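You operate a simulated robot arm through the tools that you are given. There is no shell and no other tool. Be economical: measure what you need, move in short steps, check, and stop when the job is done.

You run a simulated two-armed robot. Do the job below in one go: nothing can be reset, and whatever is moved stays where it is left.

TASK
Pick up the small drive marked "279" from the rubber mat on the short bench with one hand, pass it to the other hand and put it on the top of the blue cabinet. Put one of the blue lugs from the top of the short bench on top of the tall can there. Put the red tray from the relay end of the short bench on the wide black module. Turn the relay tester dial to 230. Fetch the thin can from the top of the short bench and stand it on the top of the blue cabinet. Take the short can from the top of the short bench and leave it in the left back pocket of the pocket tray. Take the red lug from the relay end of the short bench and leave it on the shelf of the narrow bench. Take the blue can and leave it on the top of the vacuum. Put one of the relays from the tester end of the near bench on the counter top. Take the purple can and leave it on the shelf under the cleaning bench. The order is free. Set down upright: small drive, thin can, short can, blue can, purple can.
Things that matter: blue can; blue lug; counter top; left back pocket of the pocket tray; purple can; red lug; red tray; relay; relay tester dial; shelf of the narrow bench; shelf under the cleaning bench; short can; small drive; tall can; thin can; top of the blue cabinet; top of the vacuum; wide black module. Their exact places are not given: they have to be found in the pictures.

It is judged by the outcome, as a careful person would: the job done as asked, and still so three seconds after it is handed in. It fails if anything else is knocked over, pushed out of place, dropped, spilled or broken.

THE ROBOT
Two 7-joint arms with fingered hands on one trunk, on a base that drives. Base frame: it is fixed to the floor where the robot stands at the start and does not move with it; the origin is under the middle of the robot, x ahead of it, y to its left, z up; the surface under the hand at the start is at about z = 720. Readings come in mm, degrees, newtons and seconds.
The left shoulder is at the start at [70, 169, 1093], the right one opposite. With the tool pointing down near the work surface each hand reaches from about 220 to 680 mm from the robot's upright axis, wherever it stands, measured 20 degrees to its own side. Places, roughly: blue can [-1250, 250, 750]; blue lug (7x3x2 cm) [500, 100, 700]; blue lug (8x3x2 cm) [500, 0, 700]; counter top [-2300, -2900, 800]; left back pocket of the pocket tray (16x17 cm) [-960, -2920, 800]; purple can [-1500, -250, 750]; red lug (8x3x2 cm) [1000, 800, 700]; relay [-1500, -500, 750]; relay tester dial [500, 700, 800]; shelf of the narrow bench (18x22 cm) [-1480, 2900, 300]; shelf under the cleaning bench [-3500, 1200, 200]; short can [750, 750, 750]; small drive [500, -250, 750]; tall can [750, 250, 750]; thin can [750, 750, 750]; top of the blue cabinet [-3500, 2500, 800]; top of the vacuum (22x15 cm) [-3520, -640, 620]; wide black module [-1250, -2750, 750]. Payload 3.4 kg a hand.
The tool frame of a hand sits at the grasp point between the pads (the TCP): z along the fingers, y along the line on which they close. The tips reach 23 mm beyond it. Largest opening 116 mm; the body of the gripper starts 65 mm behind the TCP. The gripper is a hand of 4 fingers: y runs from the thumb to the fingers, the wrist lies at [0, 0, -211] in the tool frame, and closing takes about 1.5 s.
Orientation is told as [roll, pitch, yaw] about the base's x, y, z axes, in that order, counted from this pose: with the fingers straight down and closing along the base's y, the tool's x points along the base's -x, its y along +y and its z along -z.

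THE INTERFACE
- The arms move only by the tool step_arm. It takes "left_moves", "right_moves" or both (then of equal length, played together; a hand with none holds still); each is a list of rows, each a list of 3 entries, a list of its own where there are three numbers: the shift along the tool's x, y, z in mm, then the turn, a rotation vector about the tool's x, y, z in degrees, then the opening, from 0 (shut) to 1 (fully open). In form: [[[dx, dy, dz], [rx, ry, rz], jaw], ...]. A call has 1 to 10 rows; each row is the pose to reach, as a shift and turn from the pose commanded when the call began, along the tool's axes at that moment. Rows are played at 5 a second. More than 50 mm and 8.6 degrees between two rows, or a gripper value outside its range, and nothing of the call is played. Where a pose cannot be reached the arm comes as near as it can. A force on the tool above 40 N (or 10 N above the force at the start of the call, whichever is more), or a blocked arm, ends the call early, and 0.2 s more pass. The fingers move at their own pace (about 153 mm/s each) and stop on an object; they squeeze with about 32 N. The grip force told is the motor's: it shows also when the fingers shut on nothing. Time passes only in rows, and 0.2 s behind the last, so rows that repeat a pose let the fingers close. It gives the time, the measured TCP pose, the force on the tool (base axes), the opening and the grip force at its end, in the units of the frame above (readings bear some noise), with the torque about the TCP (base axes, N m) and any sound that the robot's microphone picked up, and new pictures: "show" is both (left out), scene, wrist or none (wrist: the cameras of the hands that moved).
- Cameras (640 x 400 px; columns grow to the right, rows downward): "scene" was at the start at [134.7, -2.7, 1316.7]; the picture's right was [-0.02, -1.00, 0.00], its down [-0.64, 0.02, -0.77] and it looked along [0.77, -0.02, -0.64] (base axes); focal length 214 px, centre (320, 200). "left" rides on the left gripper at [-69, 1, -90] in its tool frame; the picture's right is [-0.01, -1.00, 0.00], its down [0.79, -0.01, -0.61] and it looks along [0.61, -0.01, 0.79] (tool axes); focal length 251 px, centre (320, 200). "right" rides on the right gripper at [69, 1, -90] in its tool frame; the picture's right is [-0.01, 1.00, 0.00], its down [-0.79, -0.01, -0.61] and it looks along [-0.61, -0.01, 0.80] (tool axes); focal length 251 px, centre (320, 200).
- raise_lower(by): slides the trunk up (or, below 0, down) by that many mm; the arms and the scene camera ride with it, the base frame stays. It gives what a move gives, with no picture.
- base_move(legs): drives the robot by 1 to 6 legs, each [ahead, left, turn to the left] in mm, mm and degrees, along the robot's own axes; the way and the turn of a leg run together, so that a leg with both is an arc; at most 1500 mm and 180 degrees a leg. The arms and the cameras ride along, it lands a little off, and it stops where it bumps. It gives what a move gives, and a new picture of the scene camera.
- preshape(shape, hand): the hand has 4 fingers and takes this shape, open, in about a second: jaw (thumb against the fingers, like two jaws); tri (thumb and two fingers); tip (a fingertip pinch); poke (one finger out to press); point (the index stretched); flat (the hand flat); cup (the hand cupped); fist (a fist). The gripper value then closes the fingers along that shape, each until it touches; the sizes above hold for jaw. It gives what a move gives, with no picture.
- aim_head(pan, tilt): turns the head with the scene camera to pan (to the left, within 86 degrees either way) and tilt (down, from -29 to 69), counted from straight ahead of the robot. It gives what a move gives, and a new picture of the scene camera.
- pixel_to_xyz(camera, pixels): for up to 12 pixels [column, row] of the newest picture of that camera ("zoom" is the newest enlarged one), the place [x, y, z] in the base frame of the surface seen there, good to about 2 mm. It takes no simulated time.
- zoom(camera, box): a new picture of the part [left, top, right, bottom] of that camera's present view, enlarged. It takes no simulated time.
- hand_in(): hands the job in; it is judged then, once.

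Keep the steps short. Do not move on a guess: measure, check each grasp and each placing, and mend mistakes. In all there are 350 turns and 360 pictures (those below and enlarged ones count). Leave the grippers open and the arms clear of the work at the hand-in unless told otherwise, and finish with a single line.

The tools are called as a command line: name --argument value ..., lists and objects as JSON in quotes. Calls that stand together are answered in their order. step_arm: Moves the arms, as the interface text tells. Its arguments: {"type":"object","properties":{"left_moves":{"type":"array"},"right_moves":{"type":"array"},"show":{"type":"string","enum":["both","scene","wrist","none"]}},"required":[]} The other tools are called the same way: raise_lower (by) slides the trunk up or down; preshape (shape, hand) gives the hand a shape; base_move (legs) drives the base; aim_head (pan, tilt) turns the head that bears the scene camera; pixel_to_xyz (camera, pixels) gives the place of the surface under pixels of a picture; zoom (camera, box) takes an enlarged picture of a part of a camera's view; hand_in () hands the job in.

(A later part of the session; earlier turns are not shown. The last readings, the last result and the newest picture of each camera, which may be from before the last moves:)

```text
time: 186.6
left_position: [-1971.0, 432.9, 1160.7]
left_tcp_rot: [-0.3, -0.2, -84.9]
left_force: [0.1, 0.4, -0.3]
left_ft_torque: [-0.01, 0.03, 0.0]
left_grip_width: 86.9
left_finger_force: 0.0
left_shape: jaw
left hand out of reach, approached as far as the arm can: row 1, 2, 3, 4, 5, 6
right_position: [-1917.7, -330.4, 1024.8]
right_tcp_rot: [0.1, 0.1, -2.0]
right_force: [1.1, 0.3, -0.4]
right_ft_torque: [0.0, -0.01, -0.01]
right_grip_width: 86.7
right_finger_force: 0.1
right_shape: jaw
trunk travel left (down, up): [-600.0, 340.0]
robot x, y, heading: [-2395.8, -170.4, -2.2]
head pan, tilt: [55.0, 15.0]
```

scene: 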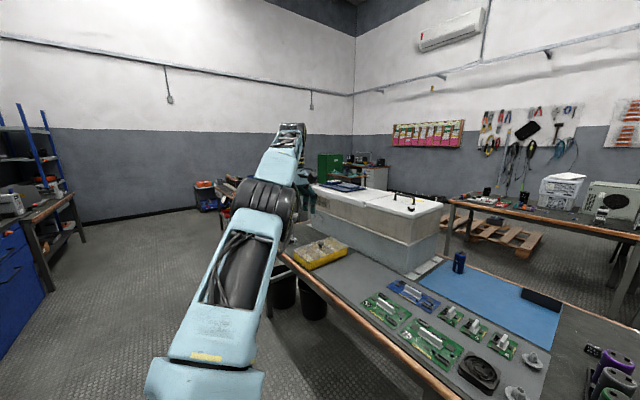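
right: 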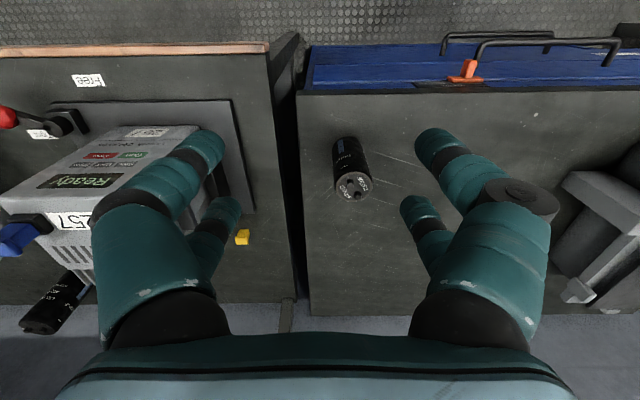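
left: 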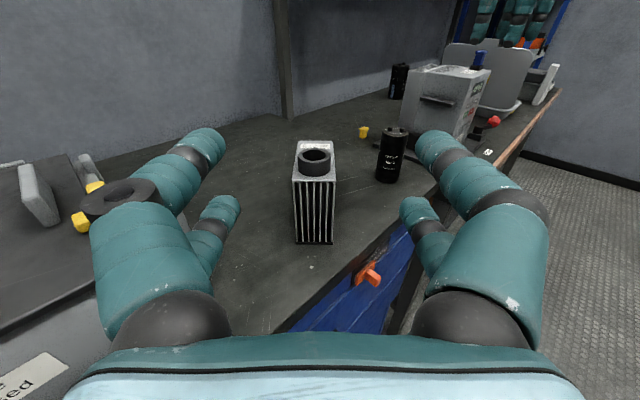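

step_arm --left_moves '[[[1, -12, 3], [0, -8.5, 0], 0.75], [[2, -24, 6], [0, -17, 0], 0.75], [[3, -36, 9], [0, -25.5, 0], 0.75], [[4, -48, 12], [0, -34, 0], 0.75], [[5, -60, 15], [0, -42.5, 0], 0.75], [[6, -72, 18], [0, -51, 0], 0.75], [[7, -84, 21], [0, -59.5, 0], 0.75], [[8, -96, 24], [0, -68, 0], 0.75], [[9, -108, 27], [0, -76.5, 0], 0.75], [[10, -120, 30], [0, -85, 0], 0.75]]' --show "scene"

```text
time: 188.8
left_position: [-2066.7, 294.6, 1129.0]
left_tcp_rot: [0.2, -85.3, -84.8]
left_force: [-0.4, 0.4, 0.0]
left_ft_torque: [0.0, 0.0, 0.04]
left_grip_width: 86.8
left_finger_force: 0.1
left_shape: jaw
left hand out of reach, approached as far as the arm can: row 1, 2, 3, 4, 5, 6, 7, 8, 9, 10
right_position: [-1922.0, -328.6, 1027.0]
right_tcp_rot: [-0.2, -0.1, -2.1]
right_force: [0.2, -0.3, 0.2]
right_ft_torque: [0.01, -0.03, 0.0]
right_grip_width: 86.6
right_finger_force: 0.2
right_shape: jaw
trunk travel left (down, up): [-600.0, 340.0]
robot x, y, heading: [-2397.5, -176.8, -2.3]
head pan, tilt: [55.0, 15.0]
```

scene: 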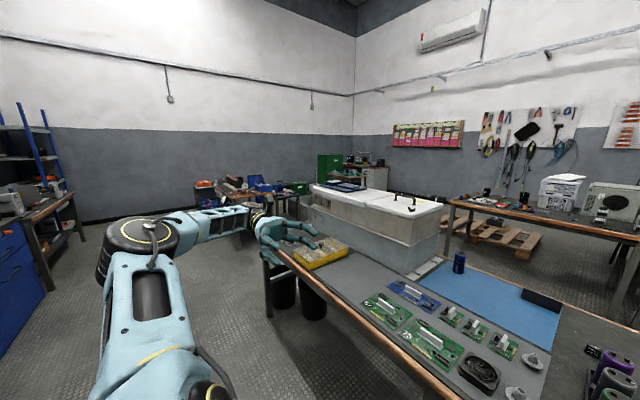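

Good: elbow is now out and bent like before. Move to the earlier known spot (rel 380,300,1030).

step_arm --left_moves '[[[20, 8, 30], [0, 0, 0], 0.75], [[40, 16, 60], [0, 0, 0], 0.75], [[60, 24, 90], [0, 0, 0], 0.75], [[80, 32, 120], [0, 0, 0], 0.75], [[100, 40, 150], [0, 0, 0], 0.75], [[100, 50, 170], [0, 0, 0], 0.75]]' --show "none"

step_arm --left_moves '[[[0, 0, 0], [-4.6, 4.6, -4.6], 0.75], [[0, 0, 0], [-9.2, 9.2, -9.2], 0.75], [[0, 0, 0], [-13.8, 13.8, -13.8], 0.75], [[0, 0, 0], [-18.4, 18.4, -18.4], 0.75], [[0, 0, 0], [-23, 23, -23], 0.75]]' --show "scene"

```text
time: 190.2
left_position: [-2009.1, 130.5, 1011.3]
left_tcp_rot: [-0.8, -85.1, -84.2]
left_force: [-0.8, -0.4, -0.3]
left_ft_torque: [0.0, 0.02, 0.01]
left_grip_width: 86.8
left_finger_force: 0.0
left_shape: jaw
right_position: [-1921.2, -329.5, 1026.0]
right_tcp_rot: [0.0, -0.1, -2.1]
right_force: [-0.7, -0.4, 0.3]
right_ft_torque: [-0.02, 0.04, 0.0]
right_grip_width: 86.6
right_finger_force: 0.1
right_shape: jaw
trunk travel left (down, up): [-600.0, 340.0]
robot x, y, heading: [-2393.5, -171.5, -2.6]
head pan, tilt: [55.0, 15.0]
```

```text
time: 191.4
left_position: [-2010.1, 128.4, 1013.5]
left_tcp_rot: [-25.9, -54.7, -34.2]
left_force: [-0.5, 0.8, 0.9]
left_ft_torque: [-0.02, -0.04, -0.01]
left_grip_width: 86.9
left_finger_force: 0.0
left_shape: jaw
right_position: [-1921.8, -330.1, 1025.2]
right_tcp_rot: [0.2, -0.1, -2.1]
right_force: [0.8, -0.8, 0.6]
right_ft_torque: [0.01, 0.01, -0.02]
right_grip_width: 86.9
right_finger_force: 0.0
right_shape: jaw
trunk travel left (down, up): [-600.0, 340.0]
robot x, y, heading: [-2395.4, -172.4, -2.6]
head pan, tilt: [55.0, 15.0]
```

scene: 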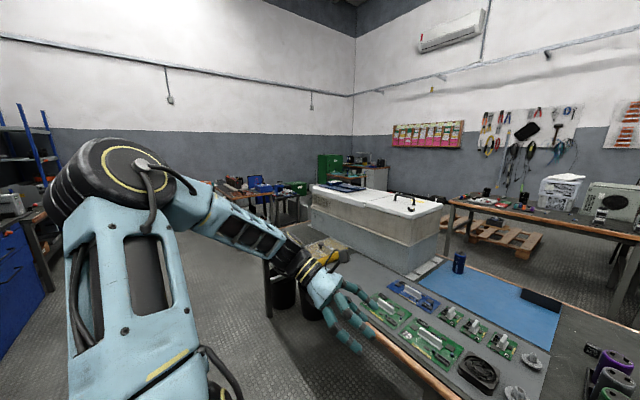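

step_arm --left_moves '[[[1, -12, -13], [-4.6, 4.6, -4.6], 0.75], [[3, -25, -27], [-9.2, 9.2, -9.2], 0.75], [[4, -37, -40], [-13.8, 13.8, -13.8], 0.75], [[6, -50, -53], [-18.4, 18.4, -18.4], 0.75], [[7, -62, -67], [-23, 23, -23], 0.75], [[8, -74, -80], [-27.6, 27.6, -27.6], 0.75], [[10, -87, -93], [-32.2, 32.2, -32.2], 0.75], [[11, -99, -106], [-36.8, 36.8, -36.8], 0.75], [[13, -112, -120], [-41.4, 41.4, -41.4], 0.75], [[14, -124, -133], [-45, 45, -45], 0.75]]' --show "none"

aim_head --pan 0 --tilt 45

```text
time: 193.6
left_position: [-2057.5, 192.4, 798.1]
left_tcp_rot: [-9.3, -12.2, -3.4]
left_force: [0.5, 0.1, 0.9]
left_ft_torque: [-0.02, 0.0, 0.01]
left_grip_width: 87.0
left_finger_force: 0.0
left_shape: jaw
left hand out of reach, approached as far as the arm can: row 2, 3, 4, 5, 6, 7, 8, 9, 10
right_position: [-1919.7, -330.4, 1025.5]
right_tcp_rot: [0.1, 0.1, -2.2]
right_force: [-0.7, -0.1, 0.9]
right_ft_torque: [-0.01, -0.02, 0.02]
right_grip_width: 86.5
right_finger_force: 0.0
right_shape: jaw
trunk travel left (down, up): [-600.0, 340.0]
robot x, y, heading: [-2394.5, -173.3, -2.4]
head pan, tilt: [55.0, 15.0]
```

```text
time: 194.8
left_position: [-2057.2, 191.9, 798.2]
left_tcp_rot: [-9.2, -12.2, -3.6]
left_force: [0.9, 0.0, 0.8]
left_ft_torque: [0.03, 0.01, 0.01]
left_grip_width: 86.9
left_finger_force: 0.1
left_shape: jaw
right_position: [-1921.2, -330.7, 1025.1]
right_tcp_rot: [0.0, 0.0, -2.1]
right_force: [0.1, 0.3, -0.4]
right_ft_torque: [-0.01, 0.01, 0.0]
right_grip_width: 86.8
right_finger_force: 0.1
right_shape: jaw
trunk travel left (down, up): [-600.0, 340.0]
robot x, y, heading: [-2395.1, -176.8, -2.2]
head pan, tilt: [0.0, 45.0]
```

scene: 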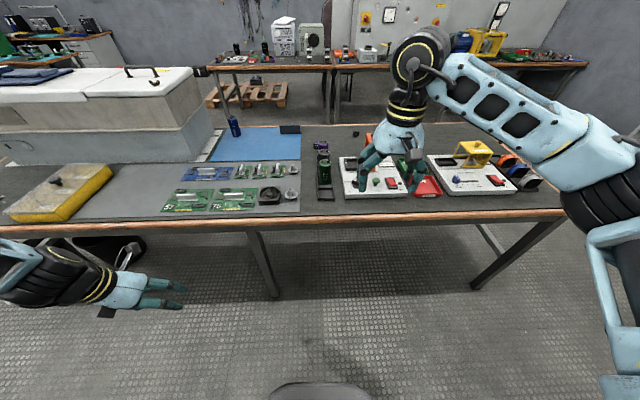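

step_arm --left_moves '[[[0, 0, 0], [0, 0, -8.5], 0.75], [[0, 0, 0], [0, 0, -17], 0.75], [[0, 0, -10], [0, 0, -25.5], 0.75], [[0, 0, -30], [0, 0, -34], 0.75], [[0, 0, -50], [0, 0, -42.5], 0.75], [[0, 0, -80], [0, 0, -51], 0.75], [[0, 0, -120], [0, 0, -59.5], 0.75], [[0, 0, -160], [0, 0, -59.5], 0.75]]' --show "scene"

```text
time: 196.6
left_position: [-2054.4, 251.7, 818.6]
left_tcp_rot: [-15.6, 1.6, 54.9]
left_force: [0.1, 0.2, -0.2]
left_ft_torque: [0.01, -0.02, 0.03]
left_grip_width: 87.0
left_finger_force: 0.0
left_shape: jaw
left hand out of reach, approached as far as the arm can: row 4, 5, 6, 7, 8
right_position: [-1920.6, -330.9, 1025.5]
right_tcp_rot: [0.0, 0.0, -2.1]
right_force: [-0.1, 0.0, 0.3]
right_ft_torque: [0.0, 0.03, 0.0]
right_grip_width: 86.8
right_finger_force: 0.1
right_shape: jaw
trunk travel left (down, up): [-600.0, 340.0]
robot x, y, heading: [-2396.2, -170.5, -2.4]
head pan, tilt: [0.0, 45.0]
```

scene: 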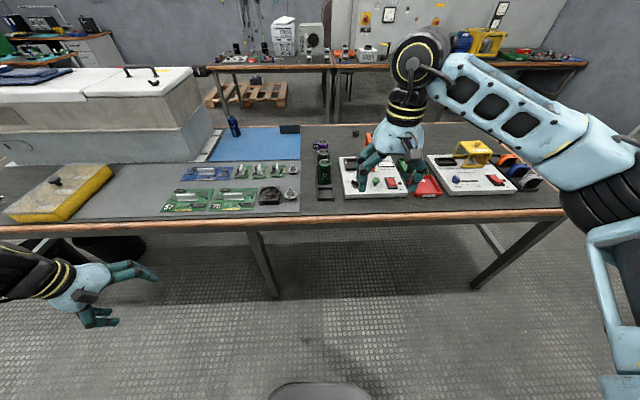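

aim_head --pan 75 --tilt 45

```text
time: 198.1
left_position: [-2053.5, 250.6, 818.4]
left_tcp_rot: [-15.5, 1.7, 54.7]
left_force: [-0.1, 0.4, -0.3]
left_ft_torque: [0.0, 0.01, 0.0]
left_grip_width: 87.1
left_finger_force: 0.1
left_shape: jaw
right_position: [-1921.2, -329.9, 1026.2]
right_tcp_rot: [0.1, 0.0, -2.1]
right_force: [0.1, 0.1, 0.6]
right_ft_torque: [0.03, 0.0, 0.0]
right_grip_width: 86.7
right_finger_force: 0.1
right_shape: jaw
trunk travel left (down, up): [-600.0, 340.0]
robot x, y, heading: [-2397.3, -166.1, -2.4]
head pan, tilt: [75.0, 45.0]
```

scene: 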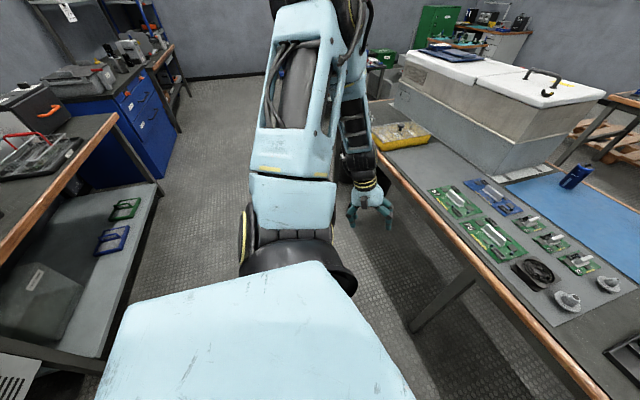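

Elbow is in a high branch. I'll recover: go back to the horizontal pose but high (z≈1200), so the forearm rises, then turn down again.

step_arm --left_moves '[[[0, 0, 0], [0, 0, 8.5], 0.75], [[0, 0, 0], [0, 0, 17], 0.75], [[0, 0, 0], [0, 0, 25.5], 0.75], [[0, 0, 0], [0, 0, 34], 0.75], [[0, 0, 0], [0, 0, 42.5], 0.75], [[0, 0, 0], [0, 0, 51], 0.75], [[0, 0, 0], [0, 0, 58], 0.75]]' --show "none"

step_arm --left_moves '[[[0, 0, -20], [4.6, -4.6, 4.6], 0.75], [[0, 0, -45], [9.2, -9.2, 9.2], 0.75], [[0, 0, -70], [13.8, -13.8, 13.8], 0.75], [[0, 0, -95], [18.4, -18.4, 18.4], 0.75], [[0, 0, -120], [23, -23, 23], 0.75], [[0, 0, -145], [27.6, -27.6, 27.6], 0.75], [[0, 0, -170], [32.2, -32.2, 32.2], 0.75], [[0, 0, -195], [36.8, -36.8, 36.8], 0.75], [[0, 0, -220], [41.4, -41.4, 41.4], 0.75], [[0, 0, -250], [46, -46, 46], 0.75]]' --show "none"

step_arm --left_moves '[[[0, 0, 0], [4.6, -4.6, 4.6], 0.75], [[0, 0, 0], [9.2, -9.2, 9.2], 0.75], [[0, 0, 0], [13.8, -13.8, 13.8], 0.75], [[0, 0, 0], [18.4, -18.4, 18.4], 0.75], [[0, 0, 0], [18.4, -18.4, 18.4], 0.75]]' --show "scene"

```text
time: 199.7
left_position: [-2049.6, 252.9, 813.3]
left_tcp_rot: [-9.5, -12.1, -2.1]
left_force: [-0.8, 0.1, 0.0]
left_ft_torque: [0.01, 0.04, 0.01]
left_grip_width: 87.0
left_finger_force: 0.1
left_shape: jaw
right_position: [-1920.9, -330.2, 1026.6]
right_tcp_rot: [0.0, -0.1, -2.1]
right_force: [-0.8, 0.4, -0.1]
right_ft_torque: [-0.02, -0.02, 0.01]
right_grip_width: 86.8
right_finger_force: 0.1
right_shape: jaw
trunk travel left (down, up): [-600.0, 340.0]
robot x, y, heading: [-2395.1, -170.8, -2.6]
head pan, tilt: [75.0, 45.0]
```

```text
time: 201.9
left_position: [-2100.1, 294.7, 1051.7]
left_tcp_rot: [-37.2, -72.6, -32.3]
left_force: [-0.7, 0.2, 0.0]
left_ft_torque: [0.03, -0.02, -0.02]
left_grip_width: 87.0
left_finger_force: 0.1
left_shape: jaw
right_position: [-1921.2, -329.4, 1026.5]
right_tcp_rot: [-0.1, 0.0, -2.1]
right_force: [-1.0, 0.2, -0.4]
right_ft_torque: [0.04, -0.02, 0.02]
right_grip_width: 86.8
right_finger_force: 0.1
right_shape: jaw
trunk travel left (down, up): [-600.0, 340.0]
robot x, y, heading: [-2399.6, -174.5, -2.3]
head pan, tilt: [75.0, 45.0]
```

```text
time: 203.1
left_position: [-2093.5, 268.5, 1055.0]
left_tcp_rot: [128.6, -81.5, 143.5]
left_force: [0.3, 0.3, -0.1]
left_ft_torque: [0.01, -0.03, -0.02]
left_grip_width: 87.0
left_finger_force: 0.2
left_shape: jaw
left hand out of reach, approached as far as the arm can: row 4, 5
right_position: [-1921.3, -329.8, 1025.1]
right_tcp_rot: [0.0, 0.0, -2.1]
right_force: [-0.3, -0.1, 1.0]
right_ft_torque: [-0.02, -0.02, 0.02]
right_grip_width: 86.8
right_finger_force: 0.1
right_shape: jaw
trunk travel left (down, up): [-600.0, 340.0]
robot x, y, heading: [-2399.6, -169.5, -2.5]
head pan, tilt: [75.0, 45.0]
```

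scene: 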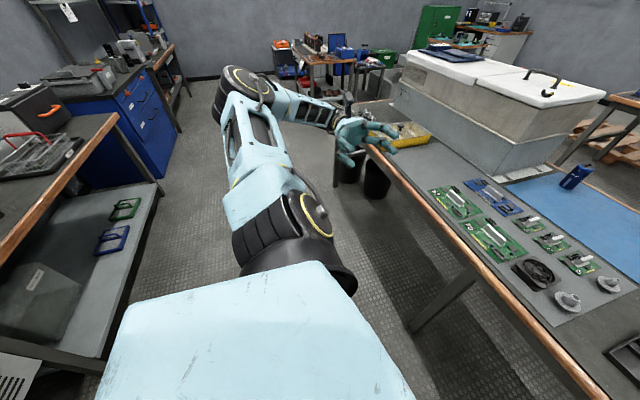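

Elbow is now level. Raise the hand ~180 mm to make the forearm rise.

step_arm --left_moves '[[[-40, 0, 0], [0, 0, 0], 0.75], [[-80, 0, 0], [0, 0, 0], 0.75], [[-120, 0, 0], [0, 0, 0], 0.75], [[-160, 0, 0], [0, 0, 0], 0.75], [[-190, 0, 0], [0, 0, 0], 0.75]]' --show "none"

step_arm --left_moves '[[[0, 0, 0], [-4.6, 4.6, -4.6], 0.75], [[0, 0, 0], [-9.2, 9.2, -9.2], 0.75], [[0, 0, 0], [-13.8, 13.8, -13.8], 0.75], [[0, 0, 0], [-18.4, 18.4, -18.4], 0.75], [[0, 0, 0], [-23, 23, -23], 0.75], [[0, 0, 0], [-27.6, 27.6, -27.6], 0.75], [[0, 0, 0], [-32.2, 32.2, -32.2], 0.75], [[0, 0, 0], [-36.8, 36.8, -36.8], 0.75]]' --show "scene"

```text
time: 204.3
left_position: [-2118.1, 288.1, 1245.5]
left_tcp_rot: [128.6, -81.7, 143.3]
left_force: [0.2, 0.3, -0.1]
left_ft_torque: [0.01, -0.01, 0.01]
left_grip_width: 87.0
left_finger_force: 0.1
left_shape: jaw
right_position: [-1920.9, -331.4, 1025.7]
right_tcp_rot: [0.1, 0.0, -2.0]
right_force: [-1.1, 0.0, 0.2]
right_ft_torque: [0.02, 0.02, -0.01]
right_grip_width: 86.7
right_finger_force: 0.0
right_shape: jaw
trunk travel left (down, up): [-600.0, 340.0]
robot x, y, heading: [-2395.3, -171.6, -2.5]
head pan, tilt: [75.0, 45.0]
```

```text
time: 206.1
left_position: [-2090.1, 319.1, 1253.8]
left_tcp_rot: [-28.4, -47.0, -21.2]
left_force: [0.4, 0.4, -0.7]
left_ft_torque: [-0.02, -0.03, -0.03]
left_grip_width: 87.0
left_finger_force: 0.1
left_shape: jaw
left hand out of reach, approached as far as the arm can: row 7, 8
right_position: [-1920.2, -329.0, 1025.0]
right_tcp_rot: [0.0, 0.2, -2.1]
right_force: [0.3, 0.1, -0.1]
right_ft_torque: [0.03, 0.03, 0.01]
right_grip_width: 86.6
right_finger_force: 0.0
right_shape: jaw
trunk travel left (down, up): [-600.0, 340.0]
robot x, y, heading: [-2397.7, -170.3, -2.5]
head pan, tilt: [75.0, 45.0]
```

scene: 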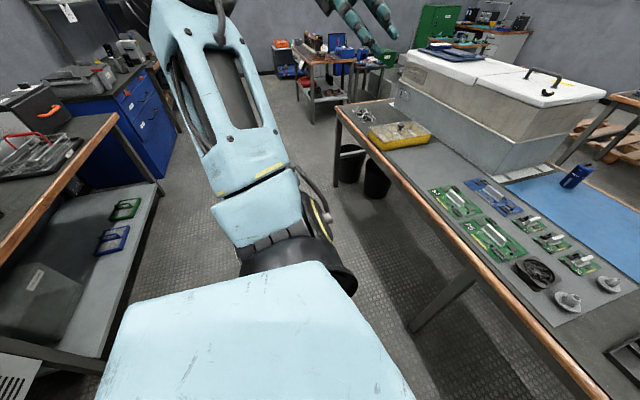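

The wrist is at its straight limit on this branch. I'll roll the hand about its own axis by 85°, then bend it down.

step_arm --left_moves '[[[0, 0, 0], [0, 0, 8.5], 0.75], [[0, 0, 0], [0, 0, 17], 0.75], [[0, 0, 0], [0, 0, 25.5], 0.75], [[0, 0, 0], [0, 0, 34], 0.75], [[0, 0, 0], [0, 0, 42.5], 0.75], [[0, 0, 0], [0, 0, 51], 0.75], [[0, 0, 0], [0, 0, 59.5], 0.75], [[0, 0, 0], [0, 0, 68], 0.75], [[0, 0, 0], [0, 0, 76.5], 0.75], [[0, 0, 0], [0, 0, 85], 0.75]]' --show "none"

step_arm --left_moves '[[[0, 0, 0], [6.6, 3.7, 0], 0.75], [[0, 0, 0], [13.3, 7.3, 0], 0.75], [[0, 0, 0], [19.9, 11, 0], 0.75], [[0, 0, 0], [26.5, 14.6, 0], 0.75], [[0, 0, 0], [33.1, 18.3, 0], 0.75], [[0, 0, 0], [39.8, 22, 0], 0.75], [[0, 0, 0], [46.4, 25.6, 0], 0.75]]' --show "scene"

```text
time: 208.3
left_position: [-2089.9, 319.9, 1255.5]
left_tcp_rot: [49.7, -22.5, -129.4]
left_force: [0.3, 0.2, 0.0]
left_ft_torque: [-0.01, -0.01, 0.0]
left_grip_width: 87.0
left_finger_force: 0.1
left_shape: jaw
right_position: [-1921.8, -329.7, 1026.2]
right_tcp_rot: [0.0, 0.0, -2.2]
right_force: [-0.5, 0.8, 0.3]
right_ft_torque: [0.01, -0.05, 0.01]
right_grip_width: 86.5
right_finger_force: 0.1
right_shape: jaw
trunk travel left (down, up): [-600.0, 340.0]
robot x, y, heading: [-2397.3, -172.9, -2.5]
head pan, tilt: [75.0, 45.0]
```

```text
time: 209.9
left_position: [-1986.8, 420.8, 1203.4]
left_tcp_rot: [1.1, 0.9, -118.7]
left_force: [0.8, -0.1, 0.1]
left_ft_torque: [0.01, 0.05, -0.02]
left_grip_width: 87.3
left_finger_force: 0.0
left_shape: jaw
left hand out of reach, approached as far as the arm can: row 1, 2, 3, 4, 5, 6, 7
right_position: [-1918.0, -331.9, 1024.4]
right_tcp_rot: [0.1, 0.1, -2.2]
right_force: [0.5, -0.5, -0.2]
right_ft_torque: [-0.03, 0.0, 0.0]
right_grip_width: 86.9
right_finger_force: 0.1
right_shape: jaw
trunk travel left (down, up): [-600.0, 340.0]
robot x, y, heading: [-2394.8, -172.2, -2.6]
head pan, tilt: [75.0, 45.0]
```

scene: 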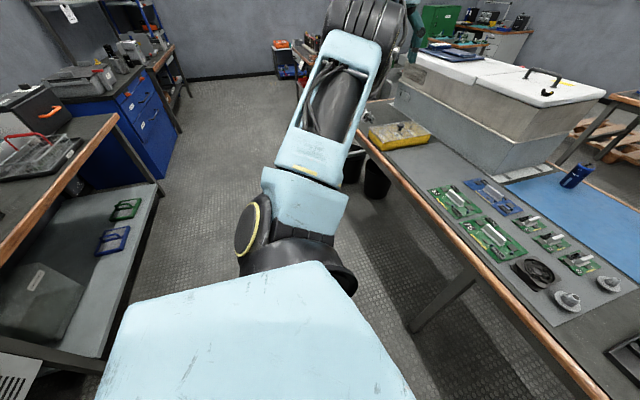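

The left arm's downward branch is limited; I'll use it in a forward-pointing horizontal pose instead (good for cans and shelves). Rotate it there.

step_arm --left_moves '[[[-12, 3, 7], [-5.2, -3.2, -5.2], 0.75], [[-24, 5, 15], [-10.4, -6.4, -10.4], 0.75], [[-36, 8, 22], [-15.5, -9.7, -15.5], 0.75], [[-48, 10, 30], [-20.7, -12.9, -20.7], 0.75], [[-60, 13, 37], [-25.9, -16.1, -25.9], 0.75], [[-72, 16, 45], [-31.1, -19.3, -31.1], 0.75], [[-85, 18, 52], [-36.3, -22.5, -36.3], 0.75], [[-97, 21, 60], [-41.4, -25.8, -41.4], 0.75], [[-109, 23, 67], [-46.6, -29, -46.6], 0.75], [[-121, 26, 75], [-51.8, -32.2, -51.8], 0.75]]' --show "none"

step_arm --left_moves '[[[0, 0, 0], [-5.2, -3.2, -5.2], 0.75], [[0, 0, 0], [-10.4, -6.4, -10.4], 0.75], [[0, 0, 0], [-15.5, -9.7, -15.5], 0.75], [[0, 0, 0], [-20.7, -12.9, -20.7], 0.75], [[0, 0, 0], [-25.9, -16.1, -25.9], 0.75], [[0, 0, 0], [-31.1, -19.3, -31.1], 0.75], [[0, 0, 0], [-36.2, -22.6, -36.2], 0.75]]' --show "scene"

```text
time: 212.1
left_position: [-2010.8, 312.0, 1116.8]
left_tcp_rot: [39.4, -48.2, -79.9]
left_force: [-0.4, -0.1, -0.3]
left_ft_torque: [-0.01, 0.0, -0.04]
left_grip_width: 87.1
left_finger_force: 0.0
left_shape: jaw
left hand out of reach, approached as far as the arm can: row 1, 2, 3, 4, 5, 6, 7, 8, 9, 10
right_position: [-1921.9, -329.1, 1026.1]
right_tcp_rot: [0.0, -0.2, -2.1]
right_force: [-0.7, -0.7, 0.4]
right_ft_torque: [-0.03, 0.0, 0.03]
right_grip_width: 86.8
right_finger_force: 0.1
right_shape: jaw
trunk travel left (down, up): [-600.0, 340.0]
robot x, y, heading: [-2392.7, -171.7, -2.4]
head pan, tilt: [75.0, 45.0]
```

```text
time: 213.7
left_position: [-2013.2, 313.1, 1118.0]
left_tcp_rot: [-171.6, -89.7, 169.0]
left_force: [-0.1, -0.1, 0.7]
left_ft_torque: [0.0, 0.0, -0.01]
left_grip_width: 87.2
left_finger_force: 0.1
left_shape: jaw
right_position: [-1921.7, -330.6, 1026.2]
right_tcp_rot: [-0.1, 0.0, -2.0]
right_force: [-0.5, -0.3, 0.6]
right_ft_torque: [0.01, 0.01, -0.03]
right_grip_width: 86.8
right_finger_force: 0.1
right_shape: jaw
trunk travel left (down, up): [-600.0, 340.0]
robot x, y, heading: [-2395.1, -173.8, -2.2]
head pan, tilt: [75.0, 45.0]
```

scene: 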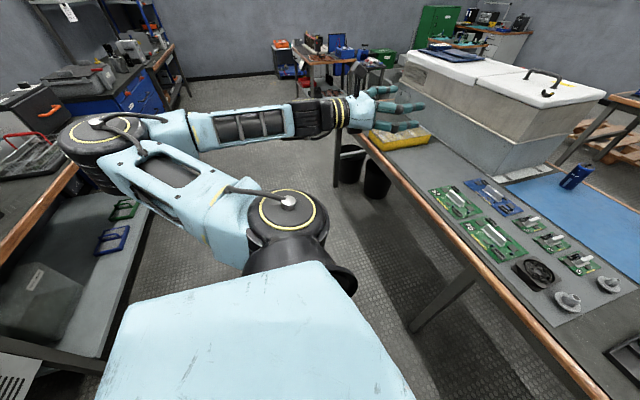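

Very good pose. Now try pitching down about the wrist from here (should give the original branch).

step_arm --left_moves '[[[28, 0, -2], [0, 8.5, 0], 0.75], [[54, 0, -9], [0, 17, 0], 0.75], [[78, 0, -21], [0, 25.5, 0], 0.75], [[100, 0, -36], [0, 34, 0], 0.75], [[122, 0, -55], [0, 42.5, 0], 0.75], [[140, 0, -78], [0, 51, 0], 0.75], [[155, 0, -104], [0, 59.5, 0], 0.75], [[166, 0, -132], [0, 68, 0], 0.75], [[172, 0, -162], [0, 76.5, 0], 0.75], [[175, 0, -192], [0, 85, 0], 0.75]]' --show "scene"

```text
time: 215.9
left_position: [-2097.3, 401.8, 845.8]
left_tcp_rot: [-1.1, -6.7, -2.6]
left_force: [0.3, 0.7, 0.0]
left_ft_torque: [-0.05, 0.02, -0.01]
left_grip_width: 86.9
left_finger_force: 0.0
left_shape: jaw
left hand out of reach, approached as far as the arm can: row 1, 2, 3, 4, 5, 6, 7, 8, 9, 10
right_position: [-1921.5, -328.8, 1026.6]
right_tcp_rot: [-0.2, 0.0, -2.1]
right_force: [-1.0, -0.5, 0.5]
right_ft_torque: [0.01, 0.01, -0.02]
right_grip_width: 86.8
right_finger_force: 0.0
right_shape: jaw
trunk travel left (down, up): [-600.0, 340.0]
robot x, y, heading: [-2393.4, -174.1, -2.4]
head pan, tilt: [75.0, 45.0]
```

scene: 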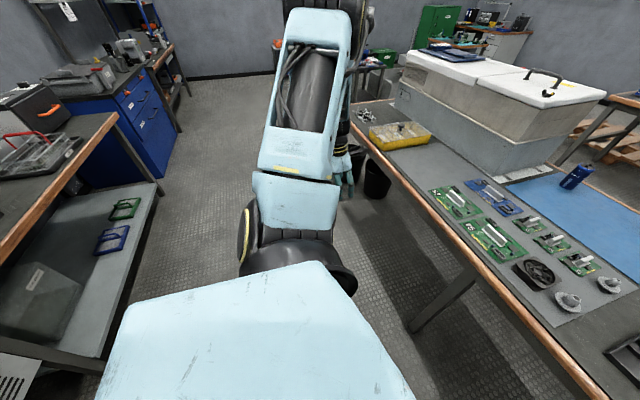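

Blocked in that bend direction (forearm-roll limit). I'll unwind the forearm roll: return to forward pose, then rotate the hand rigidly about the forearm axis the long way round.

step_arm --left_moves '[[[-3, -9, -31], [0, -8.3, 0], 0.75], [[-8, -18, -61], [0, -16.6, 0], 0.75], [[-15, -27, -91], [0, -24.9, 0], 0.75], [[-24, -36, -121], [0, -33.2, 0], 0.75], [[-35, -45, -150], [0, -41.5, 0], 0.75], [[-47, -54, -178], [0, -49.8, 0], 0.75], [[-59, -63, -205], [0, -58.1, 0], 0.75], [[-70, -72, -230], [0, -66.4, 0], 0.75], [[-79, -81, -252], [0, -74.7, 0], 0.75], [[-84, -90, -270], [0, -83, 0], 0.75]]' --show "none"

step_arm --left_moves '[[[0, -25, 0], [8, 0, 0], 0.75], [[0, -50, -5], [16, 0, 0], 0.75], [[0, -75, -12], [24, 0, 0], 0.75], [[0, -100, -25], [32, 0, 0], 0.75], [[0, -125, -40], [40, 0, 0], 0.75], [[0, -140, -50], [45, 0, 0], 0.75]]' --show "scene"

```text
time: 218.1
left_position: [-2013.8, 319.5, 1129.0]
left_tcp_rot: [4.1, -88.3, -6.7]
left_force: [-1.4, 0.1, 0.4]
left_ft_torque: [-0.03, 0.0, 0.01]
left_grip_width: 87.0
left_finger_force: 0.0
left_shape: jaw
left hand out of reach, approached as far as the arm can: row 1, 2, 3, 4, 5, 6, 7, 8, 9, 10
right_position: [-1921.4, -330.0, 1026.4]
right_tcp_rot: [0.0, -0.1, -2.1]
right_force: [0.5, -0.1, 0.2]
right_ft_torque: [0.03, 0.02, -0.03]
right_grip_width: 86.8
right_finger_force: 0.1
right_shape: jaw
trunk travel left (down, up): [-600.0, 340.0]
robot x, y, heading: [-2395.6, -172.9, -2.4]
head pan, tilt: [75.0, 45.0]
```

```text
time: 219.5
left_position: [-2074.2, 183.7, 1128.9]
left_tcp_rot: [-42.0, -88.2, -5.7]
left_force: [-0.3, 0.6, 0.5]
left_ft_torque: [0.02, 0.0, -0.01]
left_grip_width: 87.1
left_finger_force: 0.0
left_shape: jaw
right_position: [-1920.1, -331.0, 1025.4]
right_tcp_rot: [0.0, -0.1, -2.1]
right_force: [-1.3, 0.6, 0.6]
right_ft_torque: [-0.01, 0.02, -0.01]
right_grip_width: 86.5
right_finger_force: 0.0
right_shape: jaw
trunk travel left (down, up): [-600.0, 340.0]
robot x, y, heading: [-2393.4, -176.7, -2.4]
head pan, tilt: [75.0, 45.0]
```

scene: 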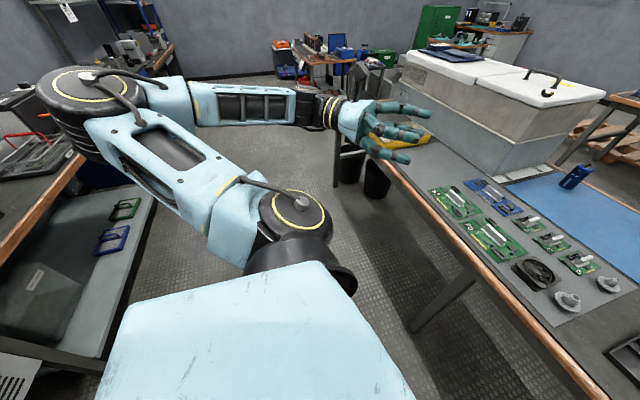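

step_arm --left_moves '[[[-22, 1, -1], [0, -6, -6], 0.75], [[-44, 5, -5], [0, -12, -12], 0.75], [[-64, 10, -10], [0, -18, -18], 0.75], [[-83, 18, -18], [0, -24, -24], 0.75], [[-101, 28, -28], [0, -30, -30], 0.75], [[-116, 39, -39], [0, -36, -36], 0.75], [[-128, 52, -52], [0, -42, -42], 0.75], [[-138, 66, -66], [0, -48, -48], 0.75], [[-145, 81, -81], [0, -54, -54], 0.75], [[-148, 96, -96], [0, -60, -60], 0.75]]' --show "scene"

```text
time: 221.7
left_position: [-2062.2, 319.6, 1277.9]
left_tcp_rot: [-133.1, -5.1, 87.3]
left_force: [0.6, 1.1, -0.5]
left_ft_torque: [-0.01, 0.02, 0.0]
left_grip_width: 86.9
left_finger_force: 0.1
left_shape: jaw
right_position: [-1920.8, -329.5, 1026.1]
right_tcp_rot: [0.0, -0.1, -2.1]
right_force: [0.1, 0.2, 0.2]
right_ft_torque: [0.02, 0.0, 0.0]
right_grip_width: 86.9
right_finger_force: 0.1
right_shape: jaw
trunk travel left (down, up): [-600.0, 340.0]
robot x, y, heading: [-2397.7, -166.3, -2.5]
head pan, tilt: [75.0, 45.0]
```

scene: 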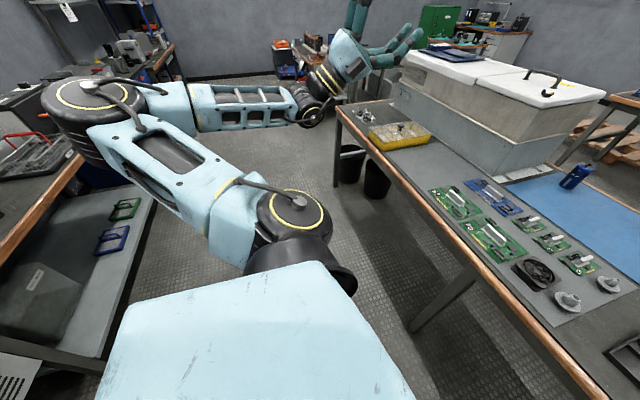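

Unflagged — the roll unwinds. Repeat another 85° (to the left), then another.

step_arm --left_moves '[[[-22, 1, -1], [0, -6, -6], 0.75], [[-44, 5, -5], [0, -12, -12], 0.75], [[-64, 10, -10], [0, -18, -18], 0.75], [[-83, 18, -18], [0, -24, -24], 0.75], [[-101, 28, -28], [0, -30, -30], 0.75], [[-116, 39, -39], [0, -36, -36], 0.75], [[-128, 52, -52], [0, -42, -42], 0.75], [[-138, 66, -66], [0, -48, -48], 0.75], [[-145, 81, -81], [0, -54, -54], 0.75], [[-148, 96, -96], [0, -60, -60], 0.75]]' --show "none"

step_arm --left_moves '[[[-22, 1, -1], [0, -6, -6], 0.75], [[-44, 5, -5], [0, -12, -12], 0.75], [[-64, 10, -10], [0, -18, -18], 0.75], [[-83, 18, -18], [0, -24, -24], 0.75], [[-101, 28, -28], [0, -30, -30], 0.75], [[-116, 39, -39], [0, -36, -36], 0.75], [[-128, 52, -52], [0, -42, -42], 0.75], [[-138, 66, -66], [0, -48, -48], 0.75], [[-145, 81, -81], [0, -54, -54], 0.75], [[-148, 96, -96], [0, -60, -60], 0.75]]' --show "scene"

```text
time: 223.9
left_position: [-2059.5, 476.5, 1156.0]
left_tcp_rot: [-125.0, 79.5, 97.3]
left_force: [0.6, 0.3, 0.1]
left_ft_torque: [0.01, -0.01, 0.0]
left_grip_width: 87.1
left_finger_force: 0.1
left_shape: jaw
right_position: [-1921.3, -330.3, 1026.3]
right_tcp_rot: [0.0, 0.0, -2.1]
right_force: [0.9, -0.1, 0.0]
right_ft_torque: [-0.02, 0.03, 0.05]
right_grip_width: 87.0
right_finger_force: 0.0
right_shape: jaw
trunk travel left (down, up): [-600.0, 340.0]
robot x, y, heading: [-2396.8, -173.4, -2.5]
head pan, tilt: [75.0, 45.0]
```

```text
time: 226.1
left_position: [-2068.2, 374.1, 984.4]
left_tcp_rot: [43.1, 15.5, -93.1]
left_force: [-0.4, 0.2, -0.5]
left_ft_torque: [0.0, -0.02, -0.02]
left_grip_width: 86.9
left_finger_force: 0.1
left_shape: jaw
right_position: [-1922.4, -329.7, 1025.1]
right_tcp_rot: [0.1, -0.1, -2.1]
right_force: [-0.5, -0.1, -0.8]
right_ft_torque: [-0.02, 0.0, 0.01]
right_grip_width: 86.8
right_finger_force: 0.0
right_shape: jaw
trunk travel left (down, up): [-600.0, 340.0]
robot x, y, heading: [-2395.6, -170.5, -2.2]
head pan, tilt: [75.0, 45.0]
```

scene: 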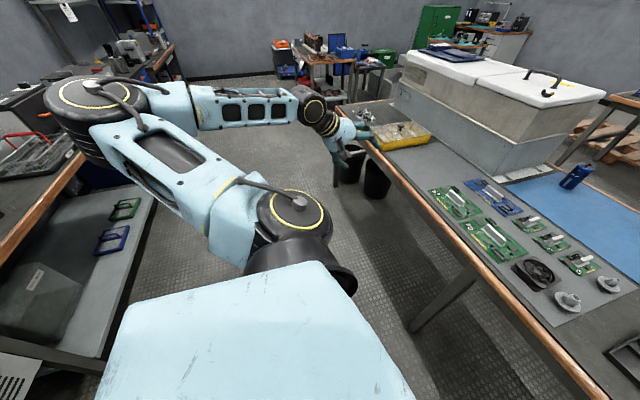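

The left wrist is unwound. Now rotate to straight down, yaw 0 (106.6° in two calls).

step_arm --left_moves '[[[2, 5, -6], [3.2, 1.7, -6.7], 0.75], [[4, 11, -11], [6.5, 3.4, -13.3], 0.75], [[6, 16, -17], [9.7, 5.1, -20], 0.75], [[8, 21, -22], [13, 6.8, -26.7], 0.75], [[10, 26, -28], [16.2, 8.5, -33.4], 0.75], [[13, 32, -34], [19.5, 10.2, -40], 0.75], [[15, 37, -39], [22.7, 11.8, -46.7], 0.75], [[17, 42, -45], [25.9, 13.5, -53.4], 0.75], [[19, 48, -50], [29.2, 15.2, -60], 0.75], [[21, 53, -56], [32.4, 16.9, -66.7], 0.75]]' --show "none"

step_arm --left_moves '[[[0, 0, 0], [3.2, 1.7, -6.7], 0.75], [[0, 0, 0], [6.5, 3.4, -13.3], 0.75], [[0, 0, 0], [9.7, 5.1, -20], 0.75], [[0, 0, 0], [13, 6.8, -26.7], 0.75]]' --show "scene"

```text
time: 228.3
left_position: [-2068.5, 374.7, 1065.1]
left_tcp_rot: [14.1, -3.5, -27.1]
left_force: [0.0, -0.1, -0.3]
left_ft_torque: [-0.01, 0.04, 0.0]
left_grip_width: 87.1
left_finger_force: 0.0
left_shape: jaw
right_position: [-1921.8, -329.7, 1026.0]
right_tcp_rot: [-0.1, 0.0, -2.1]
right_force: [0.0, 0.1, -0.7]
right_ft_torque: [-0.03, 0.01, 0.0]
right_grip_width: 86.7
right_finger_force: 0.1
right_shape: jaw
trunk travel left (down, up): [-600.0, 340.0]
robot x, y, heading: [-2397.6, -173.1, -2.7]
head pan, tilt: [75.0, 45.0]
```

```text
time: 229.3
left_position: [-2068.3, 374.0, 1065.3]
left_tcp_rot: [0.1, 0.1, 0.1]
left_force: [0.3, 0.6, -0.2]
left_ft_torque: [-0.01, 0.01, -0.03]
left_grip_width: 87.3
left_finger_force: 0.1
left_shape: jaw
right_position: [-1919.8, -329.5, 1025.7]
right_tcp_rot: [0.0, 0.0, -2.1]
right_force: [0.1, -0.8, 0.7]
right_ft_torque: [0.01, 0.0, -0.02]
right_grip_width: 86.6
right_finger_force: 0.1
right_shape: jaw
trunk travel left (down, up): [-600.0, 340.0]
robot x, y, heading: [-2394.7, -170.7, -2.3]
head pan, tilt: [75.0, 45.0]
```

scene: 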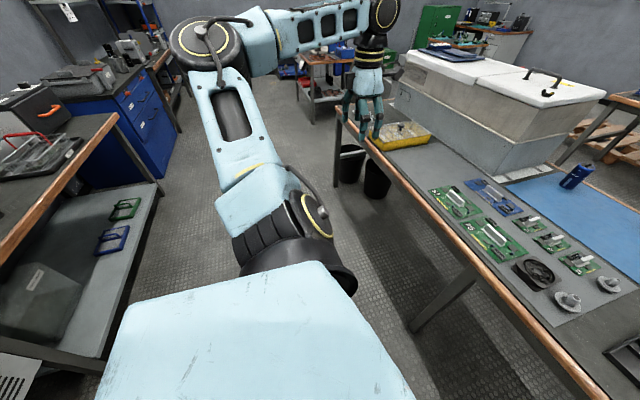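

The left arm is fully recovered. Measure the cleaning-bench shelf from here.

pixel_to_xyz --camera "scene" --pixels '[[60, 190], [110, 130], [125, 330], [150, 220], [110, 300], [90, 280], [125, 225], [140, 200], [105, 255], [95, 340], [75, 260], [120, 280]]'

zoom --camera "scene" --box '[0, 100, 200, 400]'

```text
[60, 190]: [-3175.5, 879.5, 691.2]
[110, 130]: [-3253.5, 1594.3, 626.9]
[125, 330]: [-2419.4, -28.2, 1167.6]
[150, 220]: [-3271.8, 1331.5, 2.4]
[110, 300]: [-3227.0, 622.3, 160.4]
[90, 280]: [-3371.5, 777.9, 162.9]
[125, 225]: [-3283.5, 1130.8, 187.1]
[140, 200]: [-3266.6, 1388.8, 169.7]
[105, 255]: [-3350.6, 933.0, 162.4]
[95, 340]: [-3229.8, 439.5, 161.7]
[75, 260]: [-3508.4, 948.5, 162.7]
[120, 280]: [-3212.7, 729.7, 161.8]
```

```text
1.33 times, centred on (100, 250) of scene
```

zoom: 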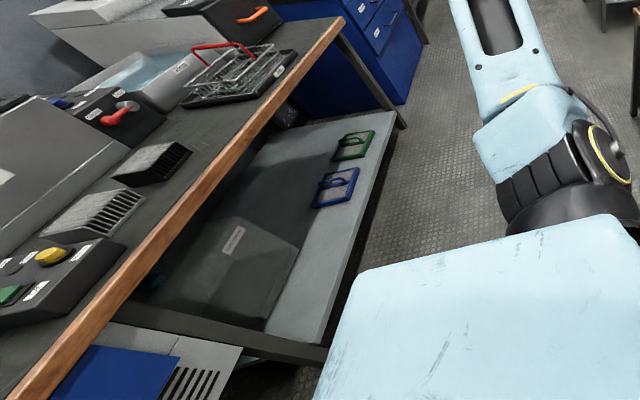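

Shelf z≈162, free strip near (−3275, 880). Now approach the purple can from this side: drive ahead 380.

base_move --legs '[[380, 30, 2.4]]'

aim_head --pan 0 --tilt 50

```text
time: 231.7
left_position: [-1722.7, 411.7, 1064.6]
left_tcp_rot: [0.0, 0.0, 2.8]
left_force: [-0.6, -0.3, 0.3]
left_ft_torque: [0.02, 0.0, -0.02]
left_grip_width: 87.0
left_finger_force: 0.1
left_shape: jaw
right_position: [-1537.9, -282.7, 1024.6]
right_tcp_rot: [0.1, 0.0, 0.8]
right_force: [0.2, 0.3, 0.8]
right_ft_torque: [0.0, 0.0, -0.01]
right_grip_width: 86.8
right_finger_force: 0.0
right_shape: jaw
trunk travel left (down, up): [-600.0, 340.0]
robot x, y, heading: [-2020.0, -149.4, 0.7]
head pan, tilt: [75.0, 45.0]
```

scene: 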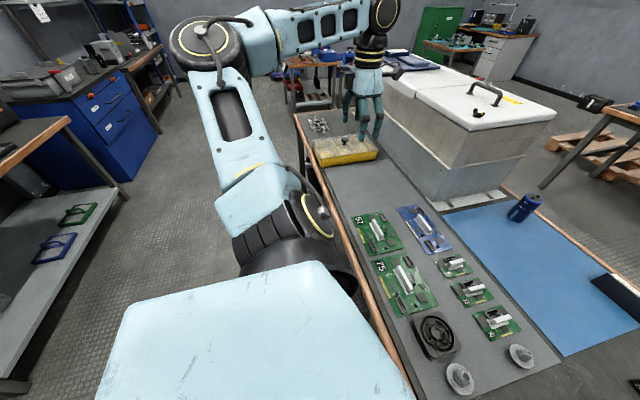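

```text
time: 233.1
left_position: [-1722.3, 411.4, 1065.7]
left_tcp_rot: [0.1, 0.0, 2.9]
left_force: [0.3, -0.2, 0.1]
left_ft_torque: [-0.02, 0.0, 0.02]
left_grip_width: 87.2
left_finger_force: 0.0
left_shape: jaw
right_position: [-1539.5, -282.8, 1027.7]
right_tcp_rot: [0.2, 0.1, 0.7]
right_force: [0.5, 0.5, 0.5]
right_ft_torque: [-0.03, 0.0, -0.01]
right_grip_width: 86.7
right_finger_force: 0.1
right_shape: jaw
trunk travel left (down, up): [-600.0, 340.0]
robot x, y, heading: [-2019.9, -148.3, 0.6]
head pan, tilt: [0.0, 50.0]
```

scene: 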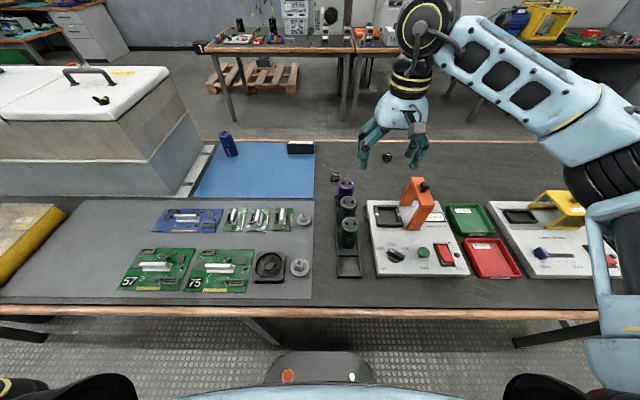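

zoom --camera "scene" --box '[300, 140, 480, 290]'

pixel_to_xyz --camera "scene" --pixels '[[345, 184], [346, 190], [347, 202], [349, 222], [416, 184], [387, 157], [335, 177], [348, 268], [333, 177], [224, 136], [226, 150]]'

```text
2.67 times, centred on (390, 215) of scene
```

zoom: 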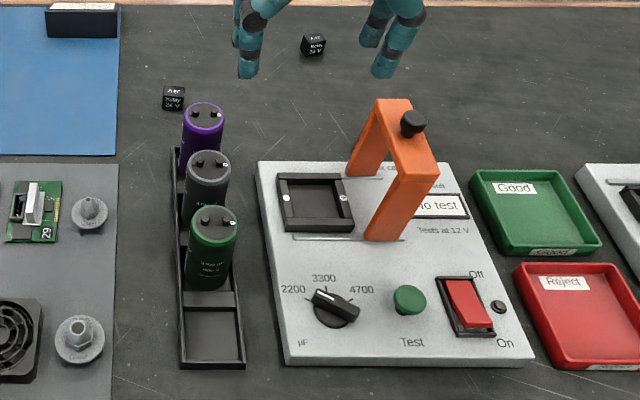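

```text
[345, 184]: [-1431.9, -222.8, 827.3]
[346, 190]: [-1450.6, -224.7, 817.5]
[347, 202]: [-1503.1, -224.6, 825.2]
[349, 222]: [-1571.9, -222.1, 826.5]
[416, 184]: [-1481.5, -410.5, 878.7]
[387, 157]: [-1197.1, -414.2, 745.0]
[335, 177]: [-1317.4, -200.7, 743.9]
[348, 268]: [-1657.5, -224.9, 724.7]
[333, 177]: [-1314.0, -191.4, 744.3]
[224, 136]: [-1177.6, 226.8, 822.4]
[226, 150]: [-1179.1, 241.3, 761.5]
```

step_arm --right_moves '[[[-37, 19, 0], [0, 0, 0], 0.65], [[-74, 38, 10], [0, 0, 0], 0.65], [[-111, 57, 30], [0, 0, 0], 0.65], [[-111, 57, 70], [0, 0, 0], 0.65], [[-111, 57, 110], [0, 0, 0], 0.65]]' --show "wrist"

```text
time: 234.3
left_position: [-1720.7, 411.8, 1065.8]
left_tcp_rot: [0.2, 0.0, 2.7]
left_force: [-1.0, 0.7, 1.6]
left_ft_torque: [-0.02, 0.0, -0.01]
left_grip_width: 87.0
left_finger_force: 0.1
left_shape: jaw
right_position: [-1426.9, -221.6, 913.8]
right_tcp_rot: [-0.1, -0.1, 0.7]
right_force: [0.8, 0.7, 0.4]
right_ft_torque: [0.03, 0.02, -0.04]
right_grip_width: 75.9
right_finger_force: 0.0
right_shape: jaw
trunk travel left (down, up): [-600.0, 340.0]
robot x, y, heading: [-2018.6, -151.5, 0.6]
head pan, tilt: [0.0, 50.0]
```

right: 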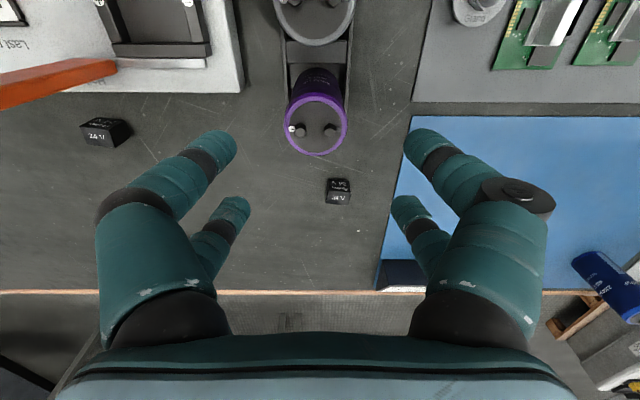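

pixel_to_xyz --camera "right" --pixels '[[286, 125], [347, 125], [316, 98], [316, 150], [316, 125], [338, 190], [105, 132]]'

```text
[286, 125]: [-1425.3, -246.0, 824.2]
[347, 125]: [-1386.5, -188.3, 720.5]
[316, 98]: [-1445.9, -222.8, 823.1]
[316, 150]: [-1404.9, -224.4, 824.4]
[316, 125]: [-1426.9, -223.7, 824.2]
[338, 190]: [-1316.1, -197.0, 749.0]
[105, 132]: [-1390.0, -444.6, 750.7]
```

Centered. Descend to z≈787 and close on the purple can.

step_arm --right_moves '[[[0, -2, 45], [0, 0, 0], 0.65], [[0, -2, 90], [0, 0, 0], 0.65], [[0, -2, 127], [0, 0, 0], 0.65], [[0, -2, 127], [0, 0, 0], 0.3], [[0, -2, 127], [0, 0, 0], 0.15], [[0, -2, 127], [0, 0, 0], 0.15], [[0, -2, 127], [0, 0, 0], 0.15]]' --show "none"

step_arm --right_moves '[[[0, 0, -25], [0, 0, 0], 0.15], [[0, 0, -60], [0, 0, 0], 0.15], [[0, 0, -105], [0, 0, 0], 0.15], [[0, 0, -150], [0, 0, 0], 0.15], [[0, 0, -195], [0, 0, 0], 0.15]]' --show "both"

```text
time: 235.9
left_position: [-1722.5, 412.1, 1065.0]
left_tcp_rot: [0.1, 0.0, 2.8]
left_force: [-0.4, -0.7, 0.9]
left_ft_torque: [0.0, -0.03, 0.02]
left_grip_width: 86.8
left_finger_force: 0.1
left_shape: jaw
right_position: [-1429.9, -225.3, 789.0]
right_tcp_rot: [0.1, -0.1, 0.8]
right_force: [0.2, 0.7, -0.5]
right_ft_torque: [-0.03, 0.01, -0.02]
right_grip_width: 23.4
right_finger_force: 32.6
right_shape: jaw
trunk travel left (down, up): [-600.0, 340.0]
robot x, y, heading: [-2020.6, -149.2, 0.2]
head pan, tilt: [0.0, 50.0]
```

```text
time: 237.1
left_position: [-1722.4, 411.5, 1063.6]
left_tcp_rot: [0.0, 0.0, 2.9]
left_force: [-0.2, -0.5, -0.5]
left_ft_torque: [0.04, 0.02, 0.02]
left_grip_width: 87.0
left_finger_force: 0.0
left_shape: jaw
right_position: [-1428.8, -227.5, 985.0]
right_tcp_rot: [0.1, 0.0, 0.8]
right_force: [-0.4, 1.0, -2.0]
right_ft_torque: [-0.01, -0.05, 0.01]
right_grip_width: 23.0
right_finger_force: 32.1
right_shape: jaw
trunk travel left (down, up): [-600.0, 340.0]
robot x, y, heading: [-2023.7, -147.3, 0.3]
head pan, tilt: [0.0, 50.0]
```

scene: 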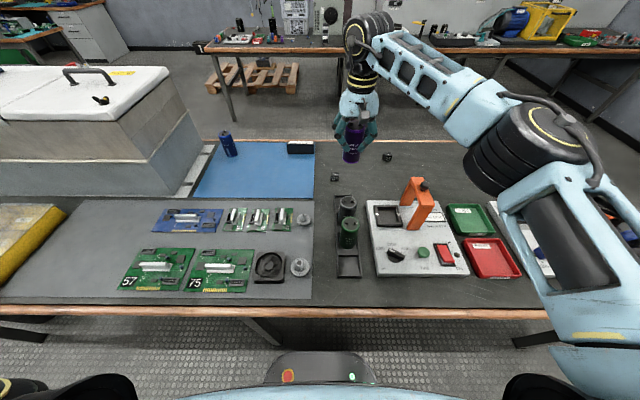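
right: 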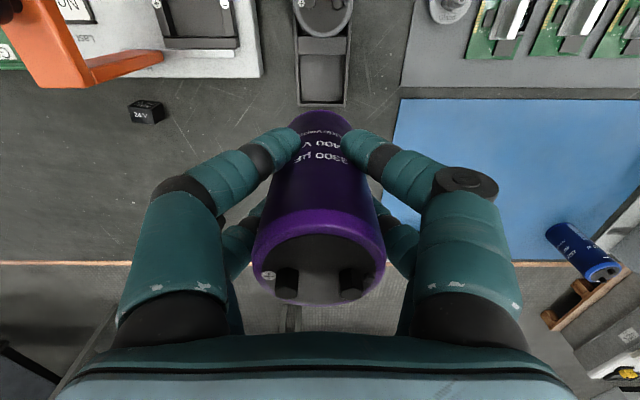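

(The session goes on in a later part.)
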